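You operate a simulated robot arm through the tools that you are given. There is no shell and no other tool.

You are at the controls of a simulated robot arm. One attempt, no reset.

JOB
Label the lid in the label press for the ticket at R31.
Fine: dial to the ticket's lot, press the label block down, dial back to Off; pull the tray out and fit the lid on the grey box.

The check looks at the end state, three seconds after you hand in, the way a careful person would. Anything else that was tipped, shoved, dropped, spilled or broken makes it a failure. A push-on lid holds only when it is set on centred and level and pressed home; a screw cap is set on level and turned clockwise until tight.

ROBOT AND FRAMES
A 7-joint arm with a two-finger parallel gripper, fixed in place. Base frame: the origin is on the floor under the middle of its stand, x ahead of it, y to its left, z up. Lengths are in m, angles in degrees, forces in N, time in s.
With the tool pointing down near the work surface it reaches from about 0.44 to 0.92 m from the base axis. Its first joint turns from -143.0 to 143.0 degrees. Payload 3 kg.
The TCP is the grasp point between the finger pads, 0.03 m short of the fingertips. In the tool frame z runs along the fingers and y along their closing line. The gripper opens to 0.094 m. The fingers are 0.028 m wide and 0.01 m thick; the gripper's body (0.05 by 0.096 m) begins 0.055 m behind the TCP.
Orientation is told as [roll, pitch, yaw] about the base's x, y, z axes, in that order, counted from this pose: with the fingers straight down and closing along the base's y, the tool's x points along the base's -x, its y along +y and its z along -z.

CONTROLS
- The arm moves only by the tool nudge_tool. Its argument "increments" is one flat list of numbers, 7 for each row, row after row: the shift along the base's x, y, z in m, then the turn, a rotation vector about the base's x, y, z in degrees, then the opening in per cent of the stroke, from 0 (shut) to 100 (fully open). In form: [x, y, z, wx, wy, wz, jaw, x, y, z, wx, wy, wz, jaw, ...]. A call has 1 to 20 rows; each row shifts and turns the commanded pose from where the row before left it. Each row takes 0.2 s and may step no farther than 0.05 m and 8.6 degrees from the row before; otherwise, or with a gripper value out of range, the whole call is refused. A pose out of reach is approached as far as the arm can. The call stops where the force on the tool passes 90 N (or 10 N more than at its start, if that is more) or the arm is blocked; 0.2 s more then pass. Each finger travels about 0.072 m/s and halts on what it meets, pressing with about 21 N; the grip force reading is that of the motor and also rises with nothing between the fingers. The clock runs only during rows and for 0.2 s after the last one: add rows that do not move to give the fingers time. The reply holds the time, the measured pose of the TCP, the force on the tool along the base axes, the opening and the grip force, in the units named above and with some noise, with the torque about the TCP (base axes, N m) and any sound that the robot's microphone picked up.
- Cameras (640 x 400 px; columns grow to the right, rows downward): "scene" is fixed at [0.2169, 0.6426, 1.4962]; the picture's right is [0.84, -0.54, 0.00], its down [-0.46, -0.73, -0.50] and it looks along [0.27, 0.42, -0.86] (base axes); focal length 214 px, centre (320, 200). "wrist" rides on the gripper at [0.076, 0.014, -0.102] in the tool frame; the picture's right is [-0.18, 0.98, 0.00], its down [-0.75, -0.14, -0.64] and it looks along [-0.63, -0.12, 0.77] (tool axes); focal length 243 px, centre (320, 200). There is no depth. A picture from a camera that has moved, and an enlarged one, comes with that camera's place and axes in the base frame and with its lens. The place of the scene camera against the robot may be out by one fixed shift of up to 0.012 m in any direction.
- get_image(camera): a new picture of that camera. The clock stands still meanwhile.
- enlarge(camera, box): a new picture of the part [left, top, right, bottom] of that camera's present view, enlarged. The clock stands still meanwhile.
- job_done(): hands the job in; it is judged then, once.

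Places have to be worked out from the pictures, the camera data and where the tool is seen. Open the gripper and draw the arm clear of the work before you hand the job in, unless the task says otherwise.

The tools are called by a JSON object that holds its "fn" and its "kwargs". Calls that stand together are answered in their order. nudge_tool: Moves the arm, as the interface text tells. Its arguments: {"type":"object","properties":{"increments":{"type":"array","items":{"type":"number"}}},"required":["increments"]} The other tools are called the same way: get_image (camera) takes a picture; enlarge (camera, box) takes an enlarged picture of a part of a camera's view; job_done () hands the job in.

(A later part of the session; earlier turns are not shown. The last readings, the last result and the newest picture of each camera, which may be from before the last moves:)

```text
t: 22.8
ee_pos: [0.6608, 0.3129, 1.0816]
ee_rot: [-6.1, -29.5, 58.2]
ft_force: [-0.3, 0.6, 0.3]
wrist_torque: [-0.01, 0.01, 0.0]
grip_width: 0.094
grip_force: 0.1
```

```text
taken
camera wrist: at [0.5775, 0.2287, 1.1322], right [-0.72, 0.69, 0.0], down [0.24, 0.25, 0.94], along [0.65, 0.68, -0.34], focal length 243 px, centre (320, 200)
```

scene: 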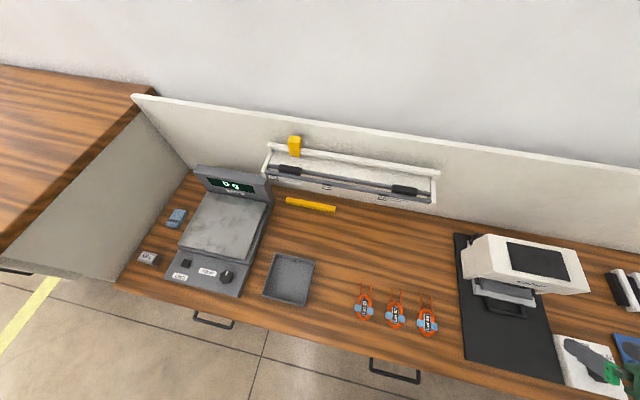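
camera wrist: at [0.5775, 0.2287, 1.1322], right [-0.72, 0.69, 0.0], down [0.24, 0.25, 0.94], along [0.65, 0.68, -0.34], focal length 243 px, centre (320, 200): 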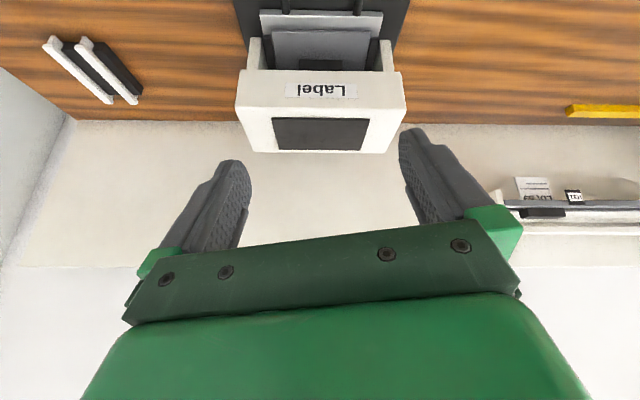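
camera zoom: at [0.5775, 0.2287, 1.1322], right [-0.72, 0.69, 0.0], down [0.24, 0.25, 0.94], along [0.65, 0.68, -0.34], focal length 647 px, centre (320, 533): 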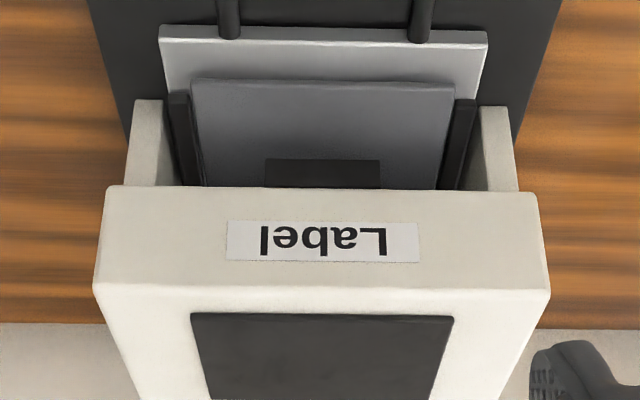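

Triangulated so far:

| Part | Location |
|---|---|
| Head, front edge | v ≈ 0.84 |
| Head, top | z ≈ 0.897 |
| Pad, centre | about (u 0.258, v 0.90) |
| Tray, top | z ≈ 0.769 |
| Lid, top | z ≈ 0.776 |

I'll untilt, close the fingers and move above the front half of the pad.

{"fn": "nudge_tool", "kwargs": {"increments": [0.0248, 0.027, -0.01, -4.336, 4.144, 0, 50, 0.0248, 0.027, -0.01, -4.336, 4.144, 0, 0, 0.0248, 0.027, -0.01, -4.336, 4.144, 0, 0, 0.0248, 0.027, -0.01, -4.336, 4.144, 0, 0, 0.0248, 0.027, -0.01, -4.336, 4.144, 0, 0, 0, 0, 0, 0, 0, 0, 0, 0, 0, 0, 0, 0, 0, 0]}}

{"fn": "get_image", "kwargs": {"camera": "wrist"}}

{"fn": "get_image", "kwargs": {"camera": "scene"}}

```text
t: 24.4
ee_pos: [0.7707, 0.4346, 1.0351]
ee_rot: [-0.5, -2.9, 56.7]
ft_force: [0.7, -1.4, 1.3]
wrist_torque: [-0.01, 0.01, 0.01]
grip_width: 0.0
grip_force: 20.4
out of reach, approached as far as the arm can: row 5
```

```text
taken
camera wrist: at [0.7126, 0.3758, 1.1348], right [-0.72, 0.69, 0.0], down [0.51, 0.53, 0.68], along [0.47, 0.49, -0.73], focal length 243 px, centre (320, 200)
```

wrist: 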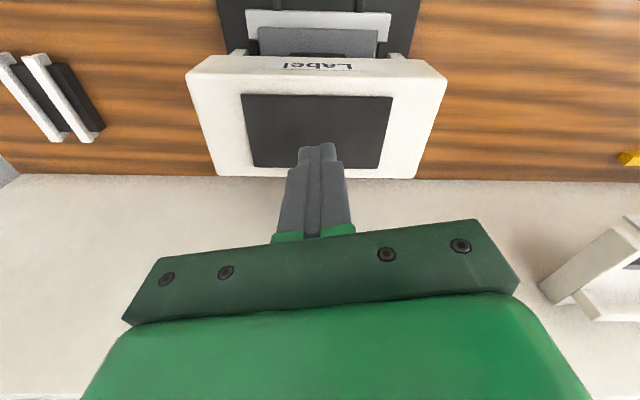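

```text
taken
```

scene: 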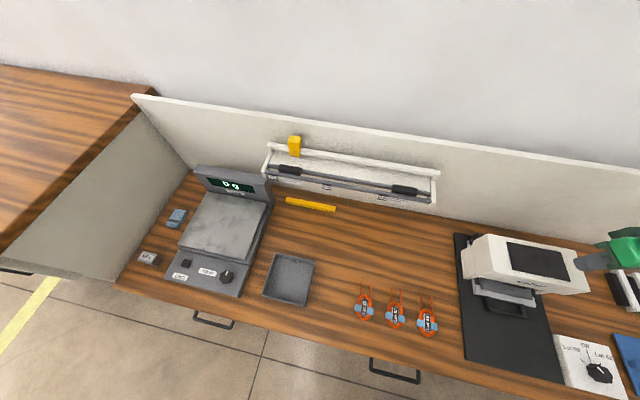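

At this height the reach limit is met. I'll tilt outward about 15° to gain reach and descend until the tips are a couple of centimetres above the pad.

{"fn": "nudge_tool", "kwargs": {"increments": [0, 0, -0.02, 5.42, -5.18, 0, 0, 0, 0, -0.02, 5.42, -5.18, 0, 0, 0, 0, -0.02, 0, 0, 0, 0, 0, 0, -0.015, 0, 0, 0, 0, 0, 0, 0, 0, 0, 0, 0]}}

{"fn": "get_image", "kwargs": {"camera": "wrist"}}

{"fn": "enlarge", "kwargs": {"camera": "scene", "box": [440, 200, 640, 340]}}

```text
t: 25.6
ee_pos: [0.7703, 0.4332, 0.9607]
ee_rot: [-3.4, -17.7, 57.3]
ft_force: [-0.7, -0.1, 0.1]
wrist_torque: [0.0, 0.02, -0.02]
grip_width: 0.0
grip_force: 20.4
```

```text
taken
camera wrist: at [0.6969, 0.3588, 1.0352], right [-0.72, 0.69, 0.0], down [0.37, 0.38, 0.85], along [0.59, 0.61, -0.53], focal length 243 px, centre (320, 200)
```

wrist: 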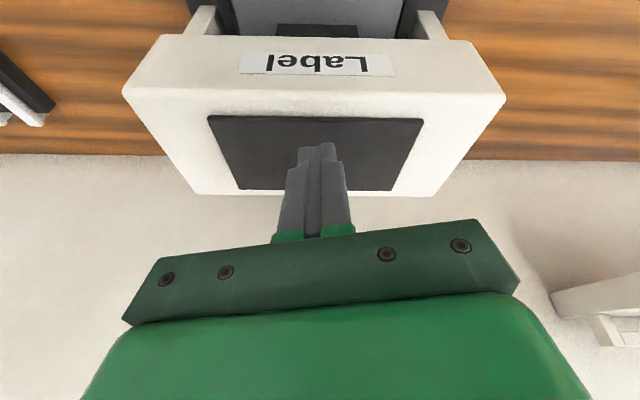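

```text
2.86 times, centred on (540, 270) of scene
camera zoom: at [0.2169, 0.6426, 1.4962], right [0.84, -0.54, 0.0], down [-0.46, -0.73, -0.5], along [0.27, 0.42, -0.86], focal length 613 px, centre (-309, 0)
```

zoom: 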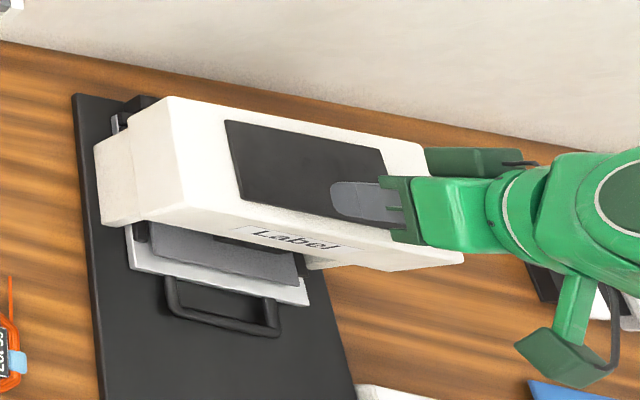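

The tip is at about v 0.855, z 0.932. I'll move forward 25 mm and then lower to just above the pad.

{"fn": "nudge_tool", "kwargs": {"increments": [0.0087, 0.009, 0, 0, 0, 0, 0, 0.0087, 0.009, -0.01, 0, 0, 0, 0, 0, 0, -0.01, 0, 0, 0, 0, 0, 0, 0, 0, 0, 0, 0]}}

{"fn": "get_image", "kwargs": {"camera": "wrist"}}

```text
t: 26.6
ee_pos: [0.7865, 0.4531, 0.9413]
ee_rot: [-3.4, -17.7, 57.2]
ft_force: [-0.2, -0.7, -0.3]
wrist_torque: [-0.02, 0.0, 0.02]
grip_width: 0.0003
grip_force: 20.7
```

```text
taken
camera wrist: at [0.7144, 0.3771, 1.0154], right [-0.72, 0.69, 0.0], down [0.37, 0.38, 0.85], along [0.59, 0.61, -0.53], focal length 243 px, centre (320, 200)
```

wrist: 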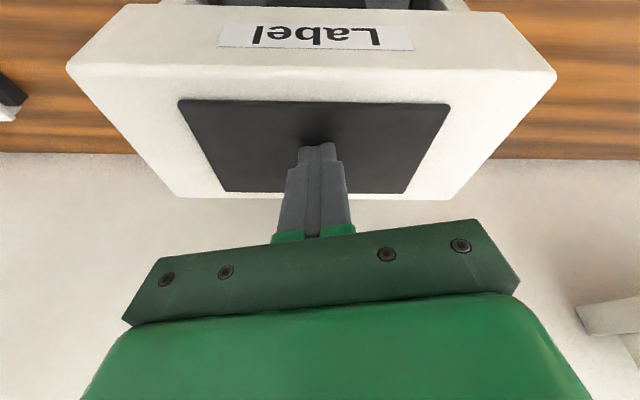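

The tip is now over the middle of the pad. I'll press down in small steps and watch the force.

{"fn": "nudge_tool", "kwargs": {"increments": [0, 0, -0.005, 0, 0, 0, 0, 0, 0, -0.005, 0, 0, 0, 0, 0, 0, -0.004, 0, 0, 0, 0, 0, 0, 0, 0, 0, 0, 0]}}

```text
t: 27.6
ee_pos: [0.7889, 0.4521, 0.9266]
ee_rot: [-3.3, -17.7, 57.4]
ft_force: [1.4, 1.6, 4.7]
wrist_torque: [0.08, -0.03, 0.0]
grip_width: 0.0
grip_force: 21.0
```

Contact at TCP z ≈ 0.927. I'll keep pressing in 4 mm steps.

{"fn": "nudge_tool", "kwargs": {"increments": [0, 0, -0.004, 0, 0, 0, 0, 0, 0, -0.004, 0, 0, 0, 0, 0, 0, -0.004, 0, 0, 0, 0, 0, 0, 0, 0, 0, 0, 0]}}

{"fn": "get_image", "kwargs": {"camera": "wrist"}}

{"fn": "enlarge", "kwargs": {"camera": "scene", "box": [440, 200, 640, 340]}}

```text
t: 28.6
ee_pos: [0.7885, 0.4519, 0.9139]
ee_rot: [-3.5, -17.7, 57.3]
ft_force: [0.6, 1.5, 7.8]
wrist_torque: [-0.02, 0.03, 0.03]
grip_width: 0.0
grip_force: 21.2
```

```text
taken
camera wrist: at [0.7141, 0.377, 0.9891], right [-0.72, 0.69, 0.0], down [0.37, 0.38, 0.85], along [0.59, 0.61, -0.53], focal length 243 px, centre (320, 200)
```

wrist: 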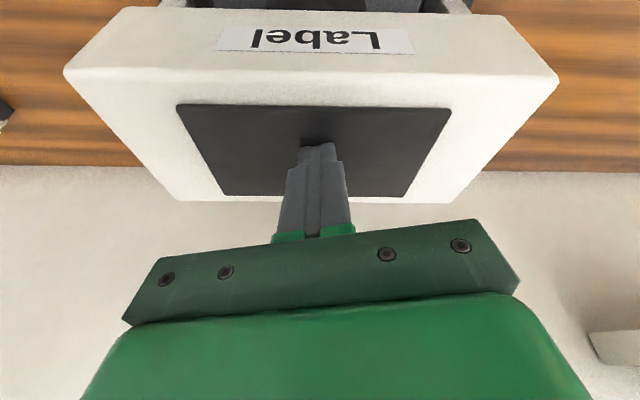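

```text
2.86 times, centred on (540, 270) of scene
camera zoom: at [0.2169, 0.6426, 1.4962], right [0.84, -0.54, 0.0], down [-0.46, -0.73, -0.5], along [0.27, 0.42, -0.86], focal length 613 px, centre (-309, 0)
```

zoom: 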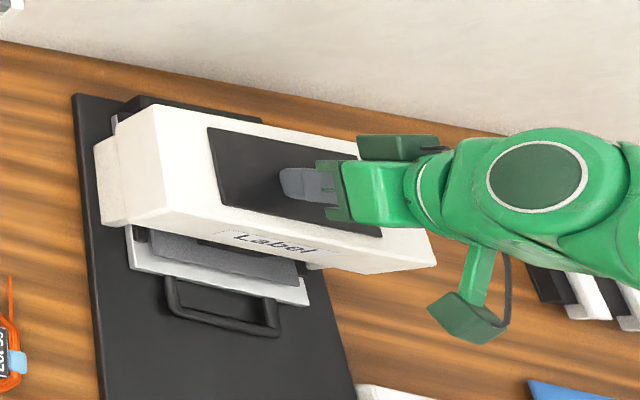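

The whole block is moving down under about 8 N. I'll continue until it bottoms on the lid.

{"fn": "nudge_tool", "kwargs": {"increments": [0, 0, -0.004, 0, 0, 0, 0, 0, 0, -0.004, 0, 0, 0, 0, 0, 0, -0.004, 0, 0, 0, 0, 0, 0, -0.003, 0, 0, 0, 0, 0, 0, 0, 0, 0, 0, 0]}}

```text
t: 29.6
ee_pos: [0.7893, 0.4529, 0.9087]
ee_rot: [-3.8, -18.2, 57.4]
ft_force: [-8.1, -4.8, 18.7]
wrist_torque: [-0.19, 0.36, 0.03]
grip_width: 0.0
grip_force: 20.5
stopped in row 5: the force on the tool passed its limit at 96 N (the readings are from after the stop); the commanded pose is now the measured one
```

The block bottomed out after about 18–20 mm of stroke, with force over 90 N. I'll look at whether the label was applied.

{"fn": "get_image", "kwargs": {"camera": "wrist"}}

{"fn": "enlarge", "kwargs": {"camera": "scene", "box": [440, 220, 600, 330]}}

{"fn": "enlarge", "kwargs": {"camera": "scene", "box": [465, 265, 545, 325]}}

```text
taken
camera wrist: at [0.7152, 0.3777, 0.9814], right [-0.72, 0.69, 0.0], down [0.36, 0.38, 0.85], along [0.59, 0.61, -0.52], focal length 243 px, centre (320, 200)
```

wrist: 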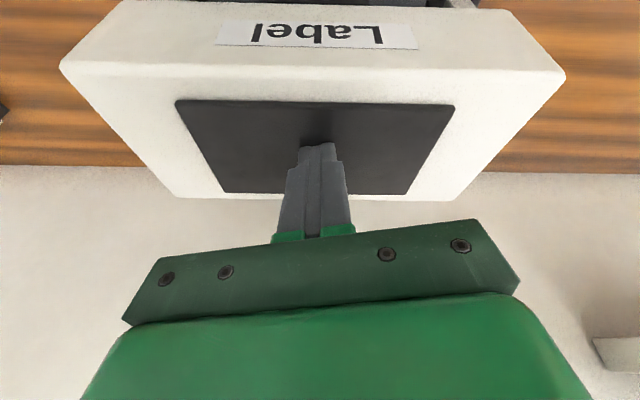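

```text
3.64 times, centred on (520, 275) of scene
camera zoom: at [0.2169, 0.6426, 1.4962], right [0.84, -0.54, 0.0], down [-0.46, -0.73, -0.5], along [0.27, 0.42, -0.86], focal length 780 px, centre (-407, -73)
```

zoom: 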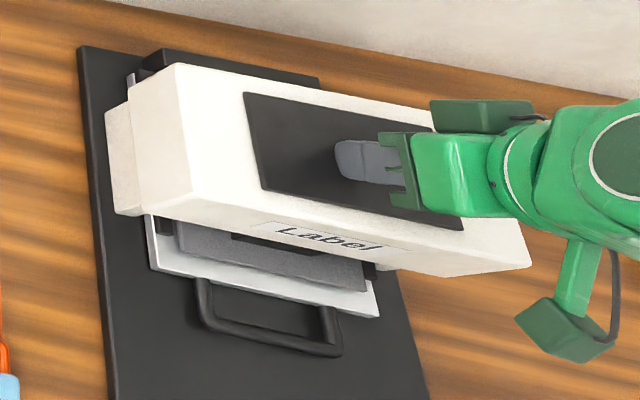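

```text
6.67 times, centred on (505, 295) of scene
camera zoom: at [0.2169, 0.6426, 1.4962], right [0.84, -0.54, 0.0], down [-0.46, -0.73, -0.5], along [0.27, 0.42, -0.86], focal length 1430 px, centre (-913, -433)
```

zoom: 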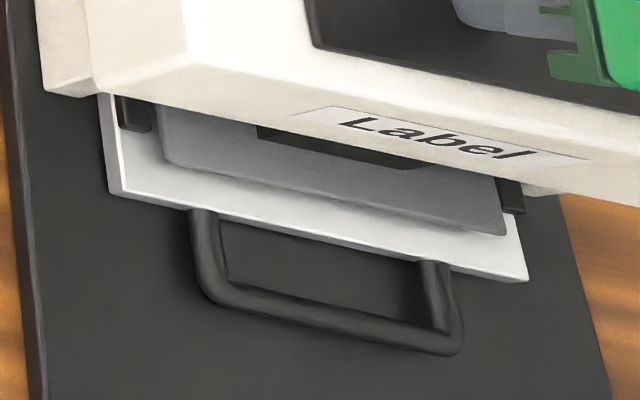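

I'll hold it down a moment with a slight extra press, then lift and inspect the lid.

{"fn": "nudge_tool", "kwargs": {"increments": [0, 0, -0.002, 0, 0, 0, 0, 0, 0, 0, 0, 0, 0, 0, 0, 0, 0, 0, 0, 0, 0, 0, 0, 0, 0, 0, 0, 0]}}

```text
t: 30.6
ee_pos: [0.7897, 0.4529, 0.9079]
ee_rot: [-3.9, -18.4, 57.4]
ft_force: [-10.9, -4.7, 66.7]
wrist_torque: [-0.27, 0.61, -0.01]
grip_width: 0.0
grip_force: 21.0
```

Firmly bottomed at 67 N. Now I'll lift off and look at the block and the lid.

{"fn": "nudge_tool", "kwargs": {"increments": [0, 0, 0.01, 0, 0, 0, 0, 0, 0, 0.02, 0, 0, 0, 0, 0, 0, 0.03, 0, 0, 0, 0, 0, 0, 0, 0, 0, 0, 0]}}

{"fn": "enlarge", "kwargs": {"camera": "scene", "box": [465, 265, 545, 325]}}

{"fn": "enlarge", "kwargs": {"camera": "scene", "box": [440, 200, 640, 400]}}

```text
t: 31.6
ee_pos: [0.7907, 0.4537, 0.9632]
ee_rot: [-3.6, -18.1, 57.2]
ft_force: [0.1, -0.3, -0.2]
wrist_torque: [0.03, 0.01, 0.02]
grip_width: 0.0
grip_force: 21.5
```

```text
6.67 times, centred on (505, 295) of scene
camera zoom: at [0.2169, 0.6426, 1.4962], right [0.84, -0.54, 0.0], down [-0.46, -0.73, -0.5], along [0.27, 0.42, -0.86], focal length 1430 px, centre (-913, -433)
```

zoom: 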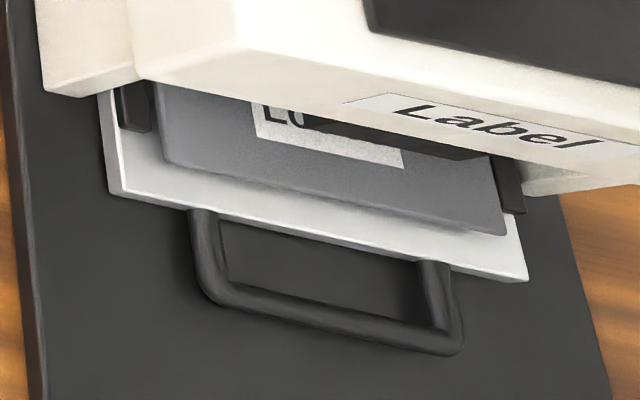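

```text
2.00 times, centred on (540, 300) of scene
camera zoom: at [0.2169, 0.6426, 1.4962], right [0.84, -0.54, 0.0], down [-0.46, -0.73, -0.5], along [0.27, 0.42, -0.86], focal length 429 px, centre (-120, 0)
```

zoom: 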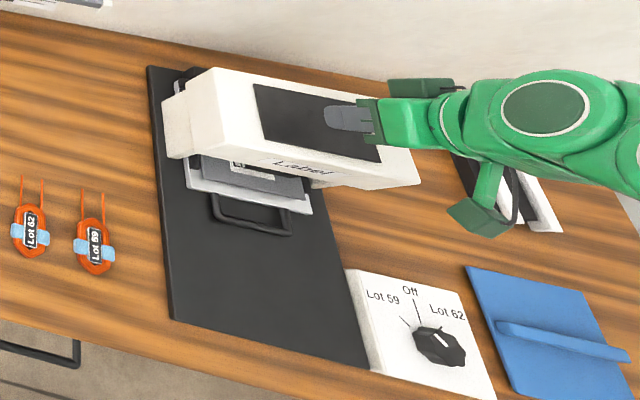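

The label has printed on the lid and the block has sprung back. Now I'll go back to the dial, untilting and opening the gripper on the way.

{"fn": "nudge_tool", "kwargs": {"increments": [-0.0242, -0.0253, 0.02, -4.39, 4.19, 0, 0, -0.0242, -0.0253, 0.02, -4.39, 4.19, 0, 0, -0.0242, -0.0253, 0.02, -4.39, 4.19, 0, 0, 0.01, -0.0354, -0.017, 0, 0, -2, 0, 0.01, -0.0354, -0.017, 0, 0, -2, 50, 0.01, -0.0354, -0.017, 0, 0, -2, 100, 0.01, -0.0354, -0.017, 0, 0, -2, 100, 0.01, -0.0354, -0.017, 0, 0, -2, 100, 0.01, -0.0354, -0.017, 0, 0, -2, 100, 0, 0, 0, 0, 0, 0, 100]}}

{"fn": "get_image", "kwargs": {"camera": "wrist"}}

```text
t: 33.8
ee_pos: [0.7755, 0.1653, 0.9204]
ee_rot: [-0.2, -0.1, 44.8]
ft_force: [-0.7, -0.8, 0.3]
wrist_torque: [0.0, -0.06, 0.01]
grip_width: 0.0941
grip_force: 0.1
```

```text
taken
camera wrist: at [0.7114, 0.1227, 1.0241], right [-0.56, 0.83, 0.0], down [0.63, 0.43, 0.64], along [0.53, 0.36, -0.77], focal length 243 px, centre (320, 200)
```

wrist: 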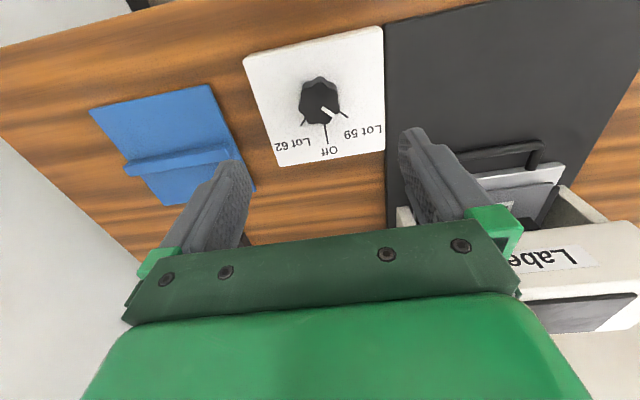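

I'm over the knob at the same yaw as when I released it. I'll descend and close.

{"fn": "nudge_tool", "kwargs": {"increments": [0.0012, 0, -0.035, 0, 0, 0, 100, 0, 0, -0.035, 0, 0, 0, 100, 0, 0, -0.03, 0, 0, 0, 100, 0, 0, -0.016, 0, 0, 0.3, 100, 0, 0, 0, 0, 0, 0, 100, 0, 0, 0, 0, 0, 0, 50, 0, 0, 0, 0, 0, 0, 20, 0, 0, 0, 0, 0, 0, 20, 0, 0, 0, 0, 0, 0, 20]}}

{"fn": "get_image", "kwargs": {"camera": "wrist"}}

```text
t: 35.8
ee_pos: [0.7769, 0.1652, 0.8048]
ee_rot: [-0.1, -0.2, 45.1]
ft_force: [-6.1, 5.3, 2.1]
wrist_torque: [0.37, 0.65, 0.0]
grip_width: 0.0375
grip_force: 45.3
```

```text
taken
camera wrist: at [0.7126, 0.1218, 0.9085], right [-0.57, 0.82, 0.0], down [0.63, 0.43, 0.64], along [0.53, 0.36, -0.76], focal length 243 px, centre (320, 200)
```

wrist: 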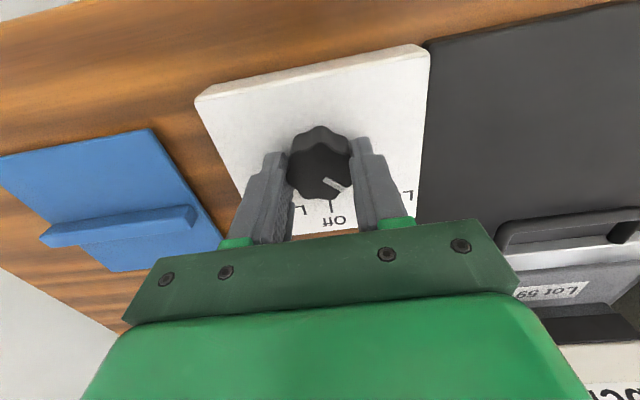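

The lid shows a "Lot 59" label. Now I'll rotate the dial −45° back to Off and release.

{"fn": "nudge_tool", "kwargs": {"increments": [0, 0, 0, 0, 0, -5, 20, 0, 0, 0, 0, 0, -5, 20, 0, 0, 0, 0, 0, -5, 20, 0, 0, 0, 0, 0, -5, 20, 0, 0, 0, 0, 0, -5, 20, 0, 0, 0, 0, 0, -5, 20, 0, 0, 0, 0, 0, -5, 20, 0, 0, 0, 0, 0, -5, 20, 0, 0, 0, 0, 0, -5.5, 20, 0, 0, 0, 0, 0, 0, 20]}}

{"fn": "nudge_tool", "kwargs": {"increments": [0, 0, 0, 0, 0, 0, 60, 0, 0, 0, 0, 0, 0, 100, 0, 0, 0, 0, 0, 0, 100, 0, 0, 0.03, 0, 0, 0, 100, 0, 0, 0.04, 0, 0, 0, 100, 0, 0, 0.04, 0, 0, 0, 100, 0, 0, 0, 0, 0, 0, 100]}}

{"fn": "enlarge", "kwargs": {"camera": "wrist", "box": [280, 60, 380, 150]}}

{"fn": "enlarge", "kwargs": {"camera": "scene", "box": [575, 345, 635, 390]}}

```text
t: 38.0
ee_pos: [0.7776, 0.1648, 0.8038]
ee_rot: [-0.1, -0.1, -0.4]
ft_force: [-0.7, 3.0, -14.3]
wrist_torque: [0.72, 0.01, -0.02]
grip_width: 0.0376
grip_force: 45.0
```

```text
t: 39.6
ee_pos: [0.7778, 0.1653, 0.915]
ee_rot: [-0.2, -0.1, -0.4]
ft_force: [0.4, 0.2, 0.5]
wrist_torque: [-0.01, 0.02, 0.0]
grip_width: 0.0939
grip_force: 0.1
```

```text
4.44 times, centred on (330, 105) of wrist
camera zoom: at [0.7005, 0.181, 1.0193], right [0.19, 0.98, 0.0], down [0.75, -0.14, 0.64], along [0.63, -0.13, -0.77], focal length 1078 px, centre (276, 622)
```

zoom: 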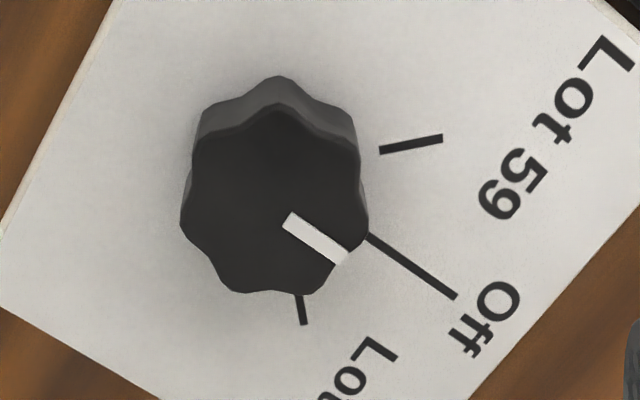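

```text
8.89 times, centred on (605, 368) of scene
camera zoom: at [0.2169, 0.6426, 1.4962], right [0.84, -0.54, 0.0], down [-0.46, -0.73, -0.5], along [0.27, 0.42, -0.86], focal length 1906 px, centre (-2213, -1289)
```

zoom: 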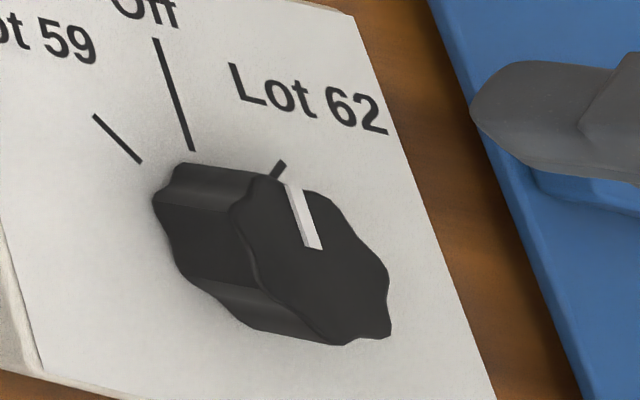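

{"fn": "enlarge", "kwargs": {"camera": "wrist", "box": [310, 90, 380, 135]}}

```text
8.89 times, centred on (345, 112) of wrist
camera zoom: at [0.7005, 0.181, 1.0193], right [0.19, 0.98, 0.0], down [0.75, -0.14, 0.64], along [0.63, -0.13, -0.77], focal length 2157 px, centre (98, 978)
```

zoom: 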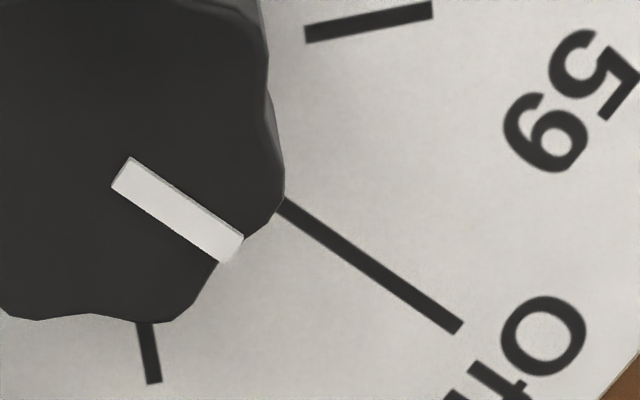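

The dial is back on Off, aligned with the tick to within about 1°. Next I'll go above the tray handle with the fingers closing along the pull direction (yaw −43.7°) and a small opening.

{"fn": "nudge_tool", "kwargs": {"increments": [-0.011, 0.0348, 0.001, 0, 0, -7.22, 100, -0.011, 0.0348, 0.001, 0, 0, -7.22, 60, -0.011, 0.0348, 0.001, 0, 0, -7.22, 32, -0.011, 0.0348, 0.001, 0, 0, -7.22, 32, -0.011, 0.0348, 0.001, 0, 0, -7.22, 32, -0.011, 0.0348, 0.001, 0, 0, -7.22, 32, 0, 0, 0, 0, 0, 0, 32]}}

{"fn": "get_image", "kwargs": {"camera": "wrist"}}

{"fn": "get_image", "kwargs": {"camera": "scene"}}

```text
t: 41.2
ee_pos: [0.7119, 0.3742, 0.9227]
ee_rot: [-0.2, -0.2, -43.9]
ft_force: [0.3, -0.3, 0.4]
wrist_torque: [0.02, 0.0, 0.04]
grip_width: 0.0303
grip_force: 0.0
```

```text
taken
camera wrist: at [0.6663, 0.438, 1.0259], right [0.81, 0.58, 0.0], down [0.45, -0.62, 0.64], along [0.37, -0.53, -0.76], focal length 243 px, centre (320, 200)
```

wrist: 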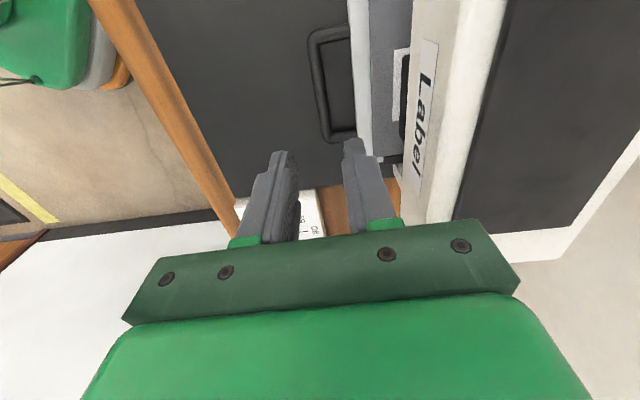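

```text
taken
```

scene: 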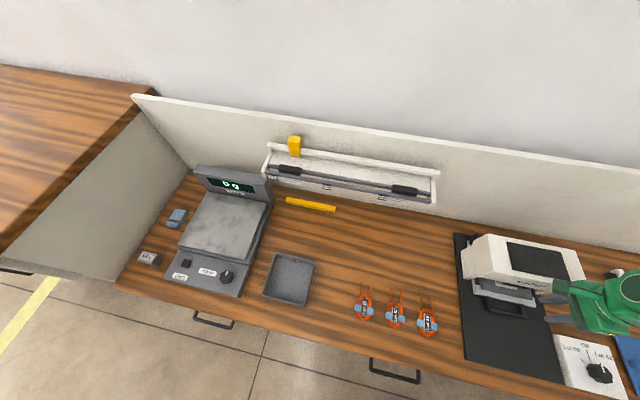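

{"fn": "enlarge", "kwargs": {"camera": "wrist", "box": [270, 10, 430, 190]}}

```text
2.22 times, centred on (350, 100) of wrist
camera zoom: at [0.6663, 0.438, 1.0259], right [0.81, 0.58, 0.0], down [0.45, -0.62, 0.64], along [0.37, -0.53, -0.76], focal length 539 px, centre (253, 422)
```

zoom: 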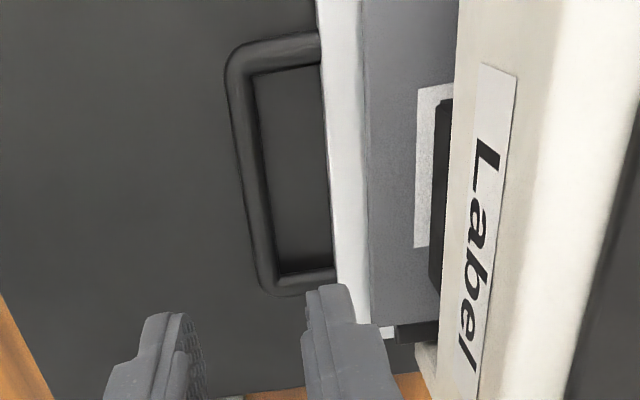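

The handle bar is at v ≈ 0.766, with a roughly 28 mm gap to the tray front. I'll centre over it and descend, stopping with the tips around z 0.767 to check.

{"fn": "nudge_tool", "kwargs": {"increments": [0.0025, 0.0027, -0.035, 0, 0, 0.2, 32, 0, 0, -0.035, 0, 0, 0, 32, 0, 0, -0.03, 0, 0, 0, 32, 0, 0, -0.02, 0, 0, 0, 32, 0, 0, 0, 0, 0, 0, 32]}}

{"fn": "get_image", "kwargs": {"camera": "wrist"}}

{"fn": "enlarge", "kwargs": {"camera": "scene", "box": [460, 260, 560, 330]}}

```text
t: 42.4
ee_pos: [0.714, 0.3756, 0.8017]
ee_rot: [-0.2, -0.2, -43.4]
ft_force: [0.5, -0.1, -0.6]
wrist_torque: [0.02, 0.02, 0.03]
grip_width: 0.0299
grip_force: 0.0
```

```text
taken
camera wrist: at [0.6686, 0.4403, 0.9046], right [0.81, 0.59, 0.0], down [0.45, -0.62, 0.64], along [0.38, -0.52, -0.76], focal length 243 px, centre (320, 200)
```

wrist: 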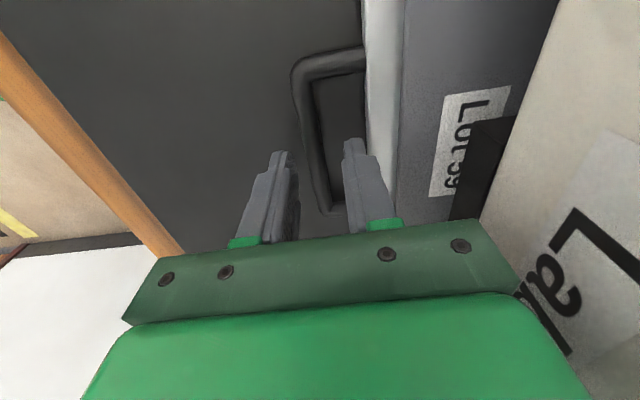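

```text
5.71 times, centred on (510, 295) of scene
camera zoom: at [0.2169, 0.6426, 1.4962], right [0.84, -0.54, 0.0], down [-0.46, -0.73, -0.5], along [0.27, 0.42, -0.86], focal length 1226 px, centre (-766, -343)
```

zoom: 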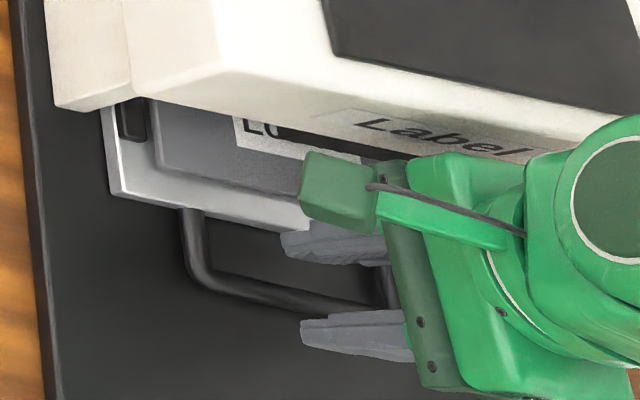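

{"fn": "enlarge", "kwargs": {"camera": "wrist", "box": [230, 40, 430, 250]}}

```text
1.90 times, centred on (330, 145) of wrist
camera zoom: at [0.6686, 0.4403, 0.9046], right [0.81, 0.59, 0.0], down [0.45, -0.62, 0.64], along [0.38, -0.52, -0.76], focal length 462 px, centre (301, 305)
```

zoom: 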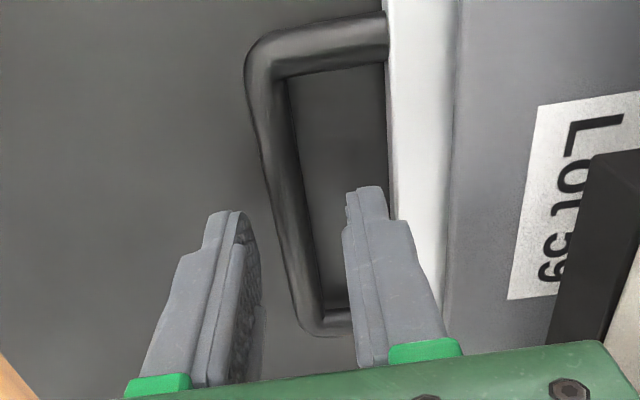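

The inner finger is inside the loop and the outer one is in front of the bar. I'll lower about 10 mm more in small steps, watching for contact.

{"fn": "nudge_tool", "kwargs": {"increments": [0, 0, -0.004, 0, 0, 0, 32, 0, 0, -0.004, 0, 0, 0, 32, 0, 0, -0.003, 0, 0, 0, 32, 0, 0, 0, 0, 0, 0, 32]}}

{"fn": "enlarge", "kwargs": {"camera": "wrist", "box": [230, 40, 430, 250]}}

{"fn": "enlarge", "kwargs": {"camera": "scene", "box": [480, 280, 540, 325]}}

```text
t: 43.4
ee_pos: [0.715, 0.3775, 0.7907]
ee_rot: [-0.2, -0.3, -43.5]
ft_force: [-0.2, -0.2, -1.0]
wrist_torque: [0.01, 0.03, 0.0]
grip_width: 0.0303
grip_force: 0.0
```

```text
1.90 times, centred on (330, 145) of wrist
camera zoom: at [0.6682, 0.4404, 0.8941], right [0.81, 0.59, 0.0], down [0.45, -0.62, 0.64], along [0.38, -0.52, -0.76], focal length 462 px, centre (301, 305)
```

zoom: 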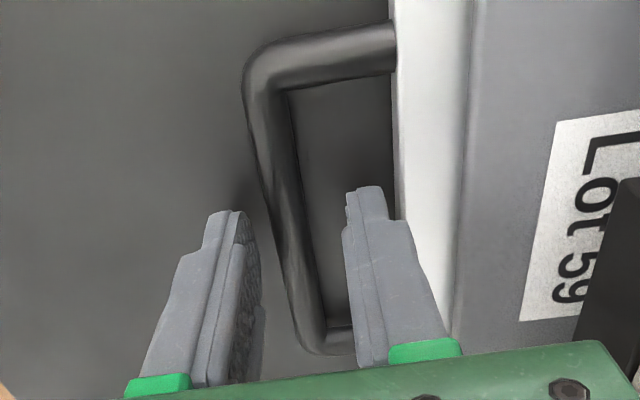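

```text
8.89 times, centred on (510, 302) of scene
camera zoom: at [0.2169, 0.6426, 1.4962], right [0.84, -0.54, 0.0], down [-0.46, -0.73, -0.5], along [0.27, 0.42, -0.86], focal length 1906 px, centre (-1369, -711)
```

zoom: 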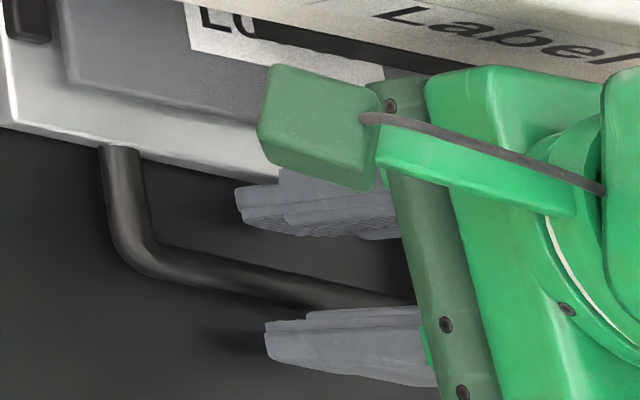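

The fingers straddle the bar with no contact yet. I'll close on the handle bar.

{"fn": "nudge_tool", "kwargs": {"increments": [0, 0, 0, 0, 0, 0, 5, 0, 0, 0, 0, 0, 0, 5, 0, 0, 0, 0, 0, 0, 5]}}

{"fn": "enlarge", "kwargs": {"camera": "wrist", "box": [230, 40, 430, 250]}}

```text
t: 44.2
ee_pos: [0.7135, 0.3751, 0.7908]
ee_rot: [-0.3, -0.2, -43.7]
ft_force: [-15.1, -14.2, -2.8]
wrist_torque: [-0.19, 0.6, -0.31]
grip_width: 0.0167
grip_force: 10.2
```

```text
1.90 times, centred on (330, 145) of wrist
camera zoom: at [0.6679, 0.4398, 0.8936], right [0.81, 0.59, 0.0], down [0.45, -0.62, 0.64], along [0.37, -0.52, -0.76], focal length 462 px, centre (301, 305)
```

zoom: 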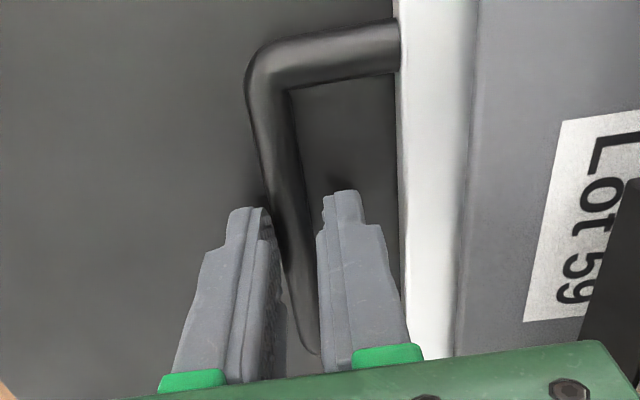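

The outer finger touched first, so the bar sits about 3 mm nearer to me. I'll shift the tool back by 3 mm and finish closing.

{"fn": "nudge_tool", "kwargs": {"increments": [-0.0021, -0.0022, 0, 0, 0, 0, 5, 0, 0, 0, 0, 0, 0, 0, 0, 0, 0, 0, 0, 0, 0]}}

```text
t: 45.0
ee_pos: [0.713, 0.3751, 0.7907]
ee_rot: [0.0, -0.1, -43.6]
ft_force: [-9.8, -6.8, 7.0]
wrist_torque: [-0.65, -0.13, -1.33]
grip_width: 0.0121
grip_force: 44.9
```

I have a firm grip on the bar at 12 mm. I'll pull the tray straight out along −v, slowly, 0.10 m first.

{"fn": "nudge_tool", "kwargs": {"increments": [-0.0069, -0.0072, 0, 0, 0, 0, 0, -0.0104, -0.0108, 0, 0, 0, 0, 0, -0.0104, -0.0108, 0, 0, 0, 0, 0, -0.0104, -0.0108, 0, 0, 0, 0, 0, -0.0104, -0.0108, 0, 0, 0, 0, 0, -0.0104, -0.0108, 0, 0, 0, 0, 0, -0.0104, -0.0108, 0, 0, 0, 0, 0, 0, 0, 0, 0, 0, 0, 0]}}

{"fn": "enlarge", "kwargs": {"camera": "scene", "box": [440, 220, 640, 400]}}

{"fn": "get_image", "kwargs": {"camera": "wrist"}}

```text
t: 46.8
ee_pos: [0.6411, 0.3019, 0.7907]
ee_rot: [-0.4, 0.0, -43.4]
ft_force: [-18.5, 17.6, -5.1]
wrist_torque: [0.86, 0.91, -1.3]
grip_width: 0.0119
grip_force: 44.9
```

```text
2.22 times, centred on (540, 310) of scene
camera zoom: at [0.2169, 0.6426, 1.4962], right [0.84, -0.54, 0.0], down [-0.46, -0.73, -0.5], along [0.27, 0.42, -0.86], focal length 477 px, centre (-169, -44)
```

zoom: 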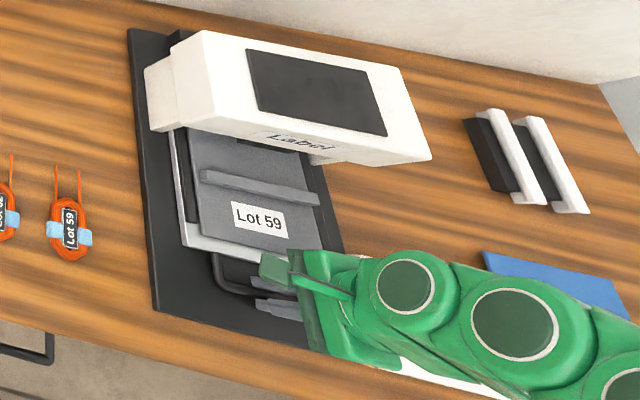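

```text
taken
camera wrist: at [0.5957, 0.3662, 0.8936], right [0.81, 0.59, -0.01], down [0.45, -0.62, 0.64], along [0.37, -0.52, -0.76], focal length 243 px, centre (320, 200)
```

wrist: 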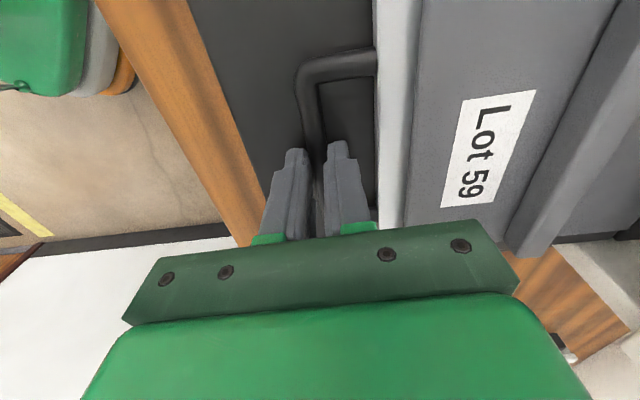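

The tray is sliding out with the "Lot 59" label visible on the grey lid, which has a ridge handle. There's a small sideways load, so I'll correct the pull direction slightly and pull another 0.05 m.

{"fn": "nudge_tool", "kwargs": {"increments": [-0.0008, 0.0008, 0, 0, 0, 0, 0, -0.007, -0.0072, 0, 0, 0, 0, 0, -0.0087, -0.009, 0, 0, 0, 0, 0, -0.0087, -0.009, 0, 0, 0, 0, 0, -0.0087, -0.009, 0, 0, 0, 0, 0, 0, 0, 0, 0, 0, 0, 0]}}

{"fn": "enlarge", "kwargs": {"camera": "scene", "box": [440, 220, 640, 400]}}

```text
t: 48.2
ee_pos: [0.6095, 0.2687, 0.7911]
ee_rot: [-0.2, -0.1, -43.6]
ft_force: [-15.4, 13.0, -19.6]
wrist_torque: [0.62, 0.65, -1.27]
grip_width: 0.0122
grip_force: 44.7
```

```text
2.22 times, centred on (540, 310) of scene
camera zoom: at [0.2169, 0.6426, 1.4962], right [0.84, -0.54, 0.0], down [-0.46, -0.73, -0.5], along [0.27, 0.42, -0.86], focal length 477 px, centre (-169, -44)
```

zoom: 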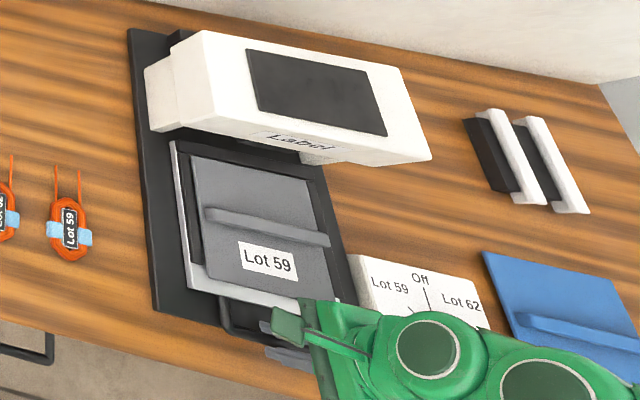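

The tray is out with the whole lid exposed. I'll open slightly, lift clear of the handle, and move up to view the lid's ridge.

{"fn": "nudge_tool", "kwargs": {"increments": [0, 0, 0, 0, 0, 0, 30, 0, 0, 0, 0, 0, 0, 30, 0, 0, 0, 0, 0, 0, 30, 0, 0, 0.01, 0, 0, 0, 30, 0, 0, 0.03, 0, 0, 0, 30, 0, 0, 0.04, 0, 0, 0, 30, 0, 0, 0.04, 0, 0, 0, 60, 0, 0, 0, 0, 0, 0, 80]}}

{"fn": "get_image", "kwargs": {"camera": "wrist"}}

{"fn": "enlarge", "kwargs": {"camera": "scene", "box": [470, 260, 570, 350]}}

{"fn": "enlarge", "kwargs": {"camera": "scene", "box": [250, 240, 330, 310]}}

```text
t: 50.0
ee_pos: [0.609, 0.268, 0.9106]
ee_rot: [-0.2, -0.2, -43.5]
ft_force: [-0.1, 0.5, -0.7]
wrist_torque: [0.01, 0.04, -0.02]
grip_width: 0.0751
grip_force: 0.1
```

```text
taken
camera wrist: at [0.563, 0.3319, 1.014], right [0.81, 0.59, 0.0], down [0.45, -0.62, 0.65], along [0.38, -0.52, -0.76], focal length 243 px, centre (320, 200)
```

wrist: 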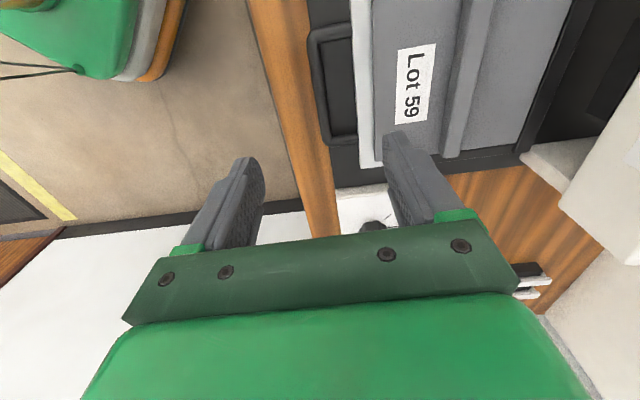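

```text
4.44 times, centred on (520, 305) of scene
camera zoom: at [0.2169, 0.6426, 1.4962], right [0.84, -0.54, 0.0], down [-0.46, -0.73, -0.5], along [0.27, 0.42, -0.86], focal length 953 px, centre (-569, -267)
```

zoom: 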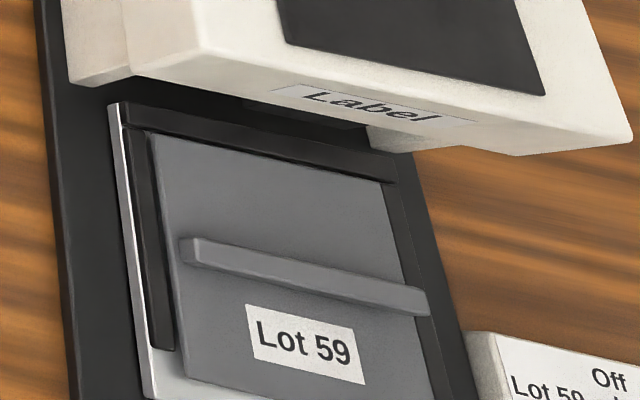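

```text
5.71 times, centred on (290, 275) of scene
camera zoom: at [0.2169, 0.6426, 1.4962], right [0.84, -0.54, 0.0], down [-0.46, -0.73, -0.5], along [0.27, 0.42, -0.86], focal length 1226 px, centre (491, -229)
```

zoom: 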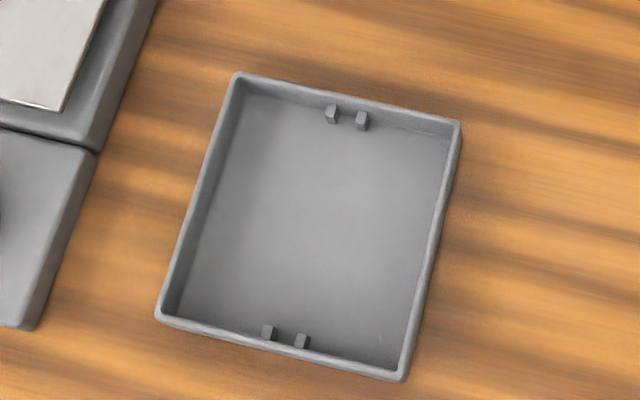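

The lid has a central ridge running along u. The box shows paired pegs at the middle of its front and back walls. I'll move above the lid to measure it and its ridge.

{"fn": "nudge_tool", "kwargs": {"increments": [0.0253, 0.0233, 0.01, 0, 0, -0.2, 80, 0.0253, 0.0233, 0.01, 0, 0, -0.2, 80, 0.0253, 0.0233, 0.01, 0, 0, -0.2, 80, 0, 0, 0, 0, 0, 0, 80]}}

{"fn": "get_image", "kwargs": {"camera": "wrist"}}

{"fn": "enlarge", "kwargs": {"camera": "wrist", "box": [180, 0, 460, 175]}}

```text
t: 51.0
ee_pos: [0.6859, 0.3393, 0.9404]
ee_rot: [-0.2, -0.3, -44.2]
ft_force: [-0.1, 1.0, 0.1]
wrist_torque: [-0.03, -0.03, -0.01]
grip_width: 0.0752
grip_force: 0.0
```

```text
taken
camera wrist: at [0.6391, 0.4034, 1.044], right [0.82, 0.58, 0.0], down [0.44, -0.62, 0.64], along [0.37, -0.53, -0.76], focal length 243 px, centre (320, 200)
```

wrist: 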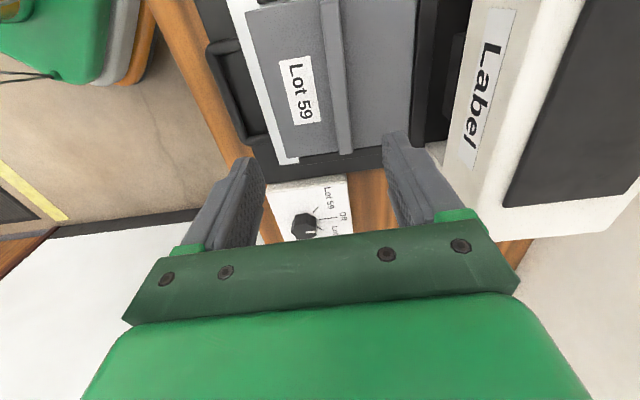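

```text
2.29 times, centred on (320, 88) of wrist
camera zoom: at [0.6391, 0.4034, 1.044], right [0.82, 0.58, 0.0], down [0.44, -0.62, 0.64], along [0.37, -0.53, -0.76], focal length 555 px, centre (320, 457)
```

zoom: 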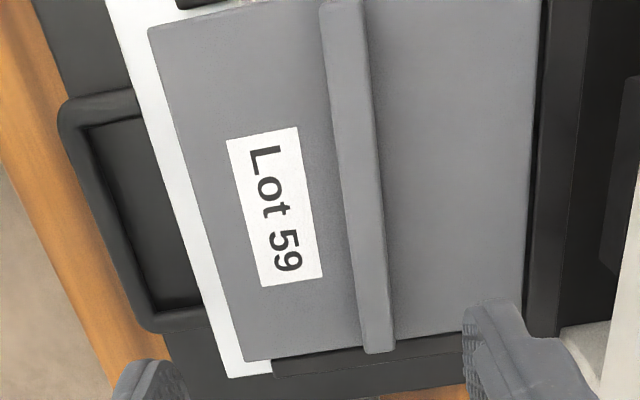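

The lid is about 0.146 m square, centred near (u 0.248, v 0.741), with a central ridge along u. I'll align over the ridge and descend partway to check.

{"fn": "nudge_tool", "kwargs": {"increments": [0.0086, 0.0189, -0.02, 0, 0, 0, 60, 0, 0, -0.03, 0, 0, 0, 55, 0, 0, -0.03, 0, 0, 0, 55, 0, 0, -0.02, 0, 0, 0, 55, 0, 0, 0, 0, 0, 0, 55]}}

{"fn": "get_image", "kwargs": {"camera": "wrist"}}

{"fn": "enlarge", "kwargs": {"camera": "scene", "box": [470, 260, 570, 350]}}

```text
t: 52.2
ee_pos: [0.6945, 0.3587, 0.8403]
ee_rot: [-0.1, -0.2, -44.0]
ft_force: [1.0, 0.5, 0.1]
wrist_torque: [-0.02, 0.01, 0.02]
grip_width: 0.0516
grip_force: 0.1
```

```text
taken
camera wrist: at [0.6482, 0.4222, 0.944], right [0.82, 0.58, 0.0], down [0.44, -0.62, 0.65], along [0.37, -0.53, -0.76], focal length 243 px, centre (320, 200)
```

wrist: 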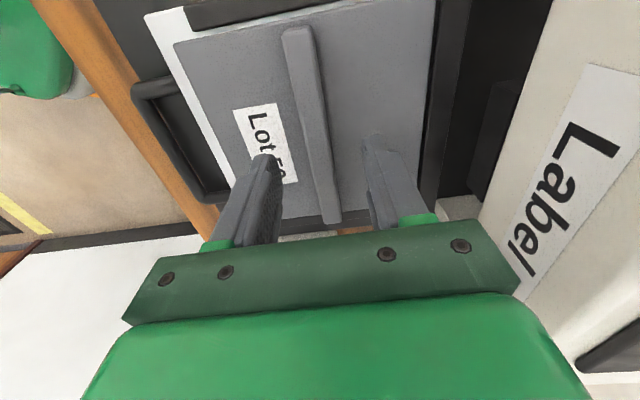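

```text
4.44 times, centred on (520, 305) of scene
camera zoom: at [0.2169, 0.6426, 1.4962], right [0.84, -0.54, 0.0], down [-0.46, -0.73, -0.5], along [0.27, 0.42, -0.86], focal length 953 px, centre (-569, -267)
```

zoom: 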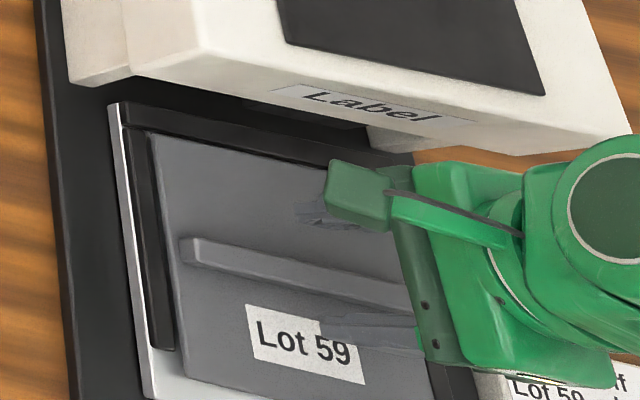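

{"fn": "enlarge", "kwargs": {"camera": "wrist", "box": [140, 0, 460, 240]}}

```text
1.67 times, centred on (300, 120) of wrist
camera zoom: at [0.6482, 0.4222, 0.944], right [0.82, 0.58, 0.0], down [0.44, -0.62, 0.65], along [0.37, -0.53, -0.76], focal length 404 px, centre (353, 333)
```

zoom: 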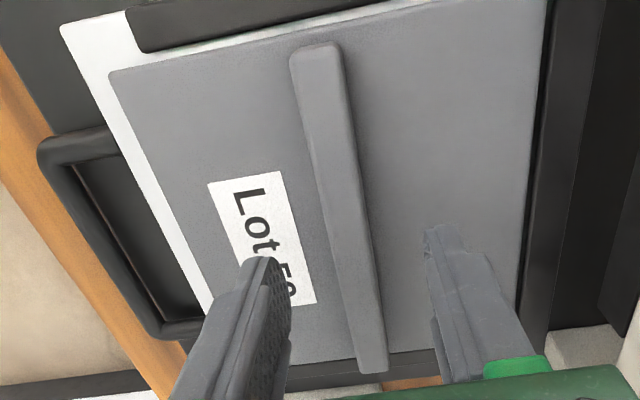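

The ridge is centred between the pads. I'll descend until the tips are just above the lid plate.

{"fn": "nudge_tool", "kwargs": {"increments": [0.0005, 0, -0.01, 0, 0, 0, 55, 0, 0, -0.008, 0, 0, 0, 55, 0, 0, -0.006, 0, 0, 0, 55, 0, 0, -0.004, 0, 0, 0, 55, 0, 0, 0, 0, 0, 0, 55]}}

{"fn": "get_image", "kwargs": {"camera": "wrist"}}

{"fn": "enlarge", "kwargs": {"camera": "scene", "box": [490, 275, 550, 325]}}

```text
t: 53.4
ee_pos: [0.6932, 0.3574, 0.8121]
ee_rot: [-0.3, -0.2, -44.1]
ft_force: [0.3, 0.4, 0.6]
wrist_torque: [0.01, -0.02, 0.03]
grip_width: 0.0517
grip_force: 0.0
```

```text
taken
camera wrist: at [0.6484, 0.4223, 0.9157], right [0.82, 0.58, 0.0], down [0.44, -0.62, 0.64], along [0.37, -0.53, -0.76], focal length 243 px, centre (320, 200)
```

wrist: 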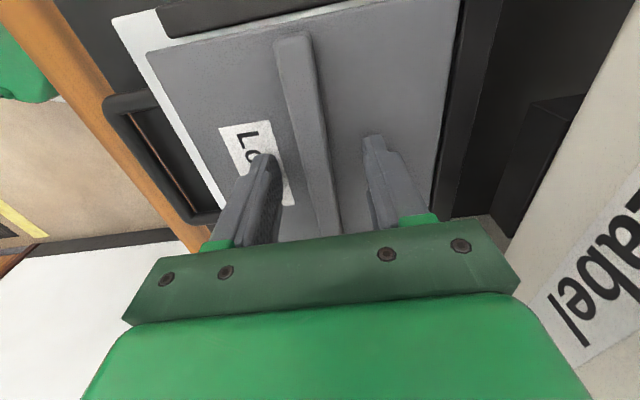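

```text
8.00 times, centred on (520, 300) of scene
camera zoom: at [0.2169, 0.6426, 1.4962], right [0.84, -0.54, 0.0], down [-0.46, -0.73, -0.5], along [0.27, 0.42, -0.86], focal length 1716 px, centre (-1280, -600)
```

zoom: 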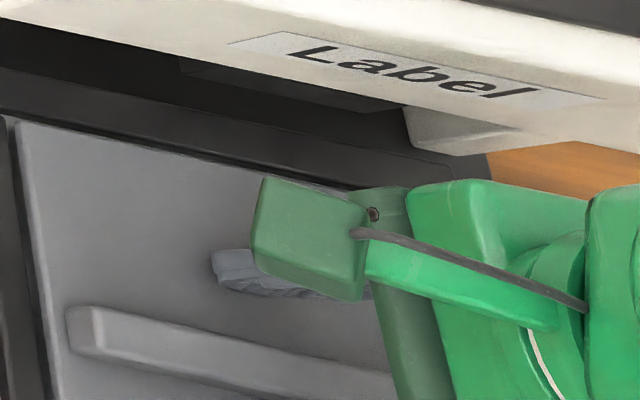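

{"fn": "nudge_tool", "kwargs": {"increments": [0, 0, -0.003, 0, 0, 0, 55, 0, 0, 0, 0, 0, 0, 55]}}

{"fn": "enlarge", "kwargs": {"camera": "wrist", "box": [200, 80, 440, 250]}}

```text
t: 54.0
ee_pos: [0.6933, 0.3582, 0.8116]
ee_rot: [0.1, -0.1, -44.1]
ft_force: [-2.0, 3.6, 39.3]
wrist_torque: [0.1, 0.17, -0.02]
grip_width: 0.0515
grip_force: 0.1
```

```text
2.35 times, centred on (320, 165) of wrist
camera zoom: at [0.6486, 0.4226, 0.9149], right [0.82, 0.58, 0.0], down [0.44, -0.62, 0.65], along [0.37, -0.53, -0.76], focal length 571 px, centre (320, 282)
```

zoom: 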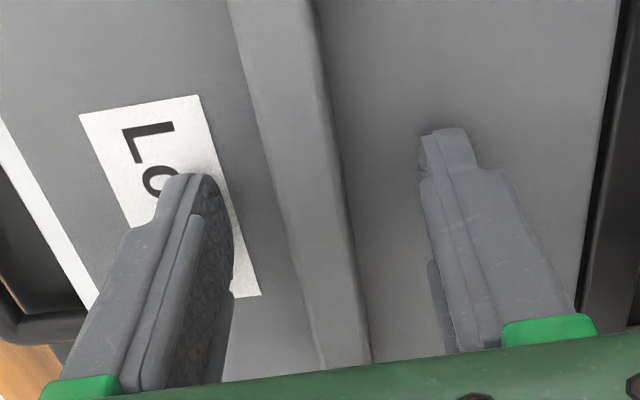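

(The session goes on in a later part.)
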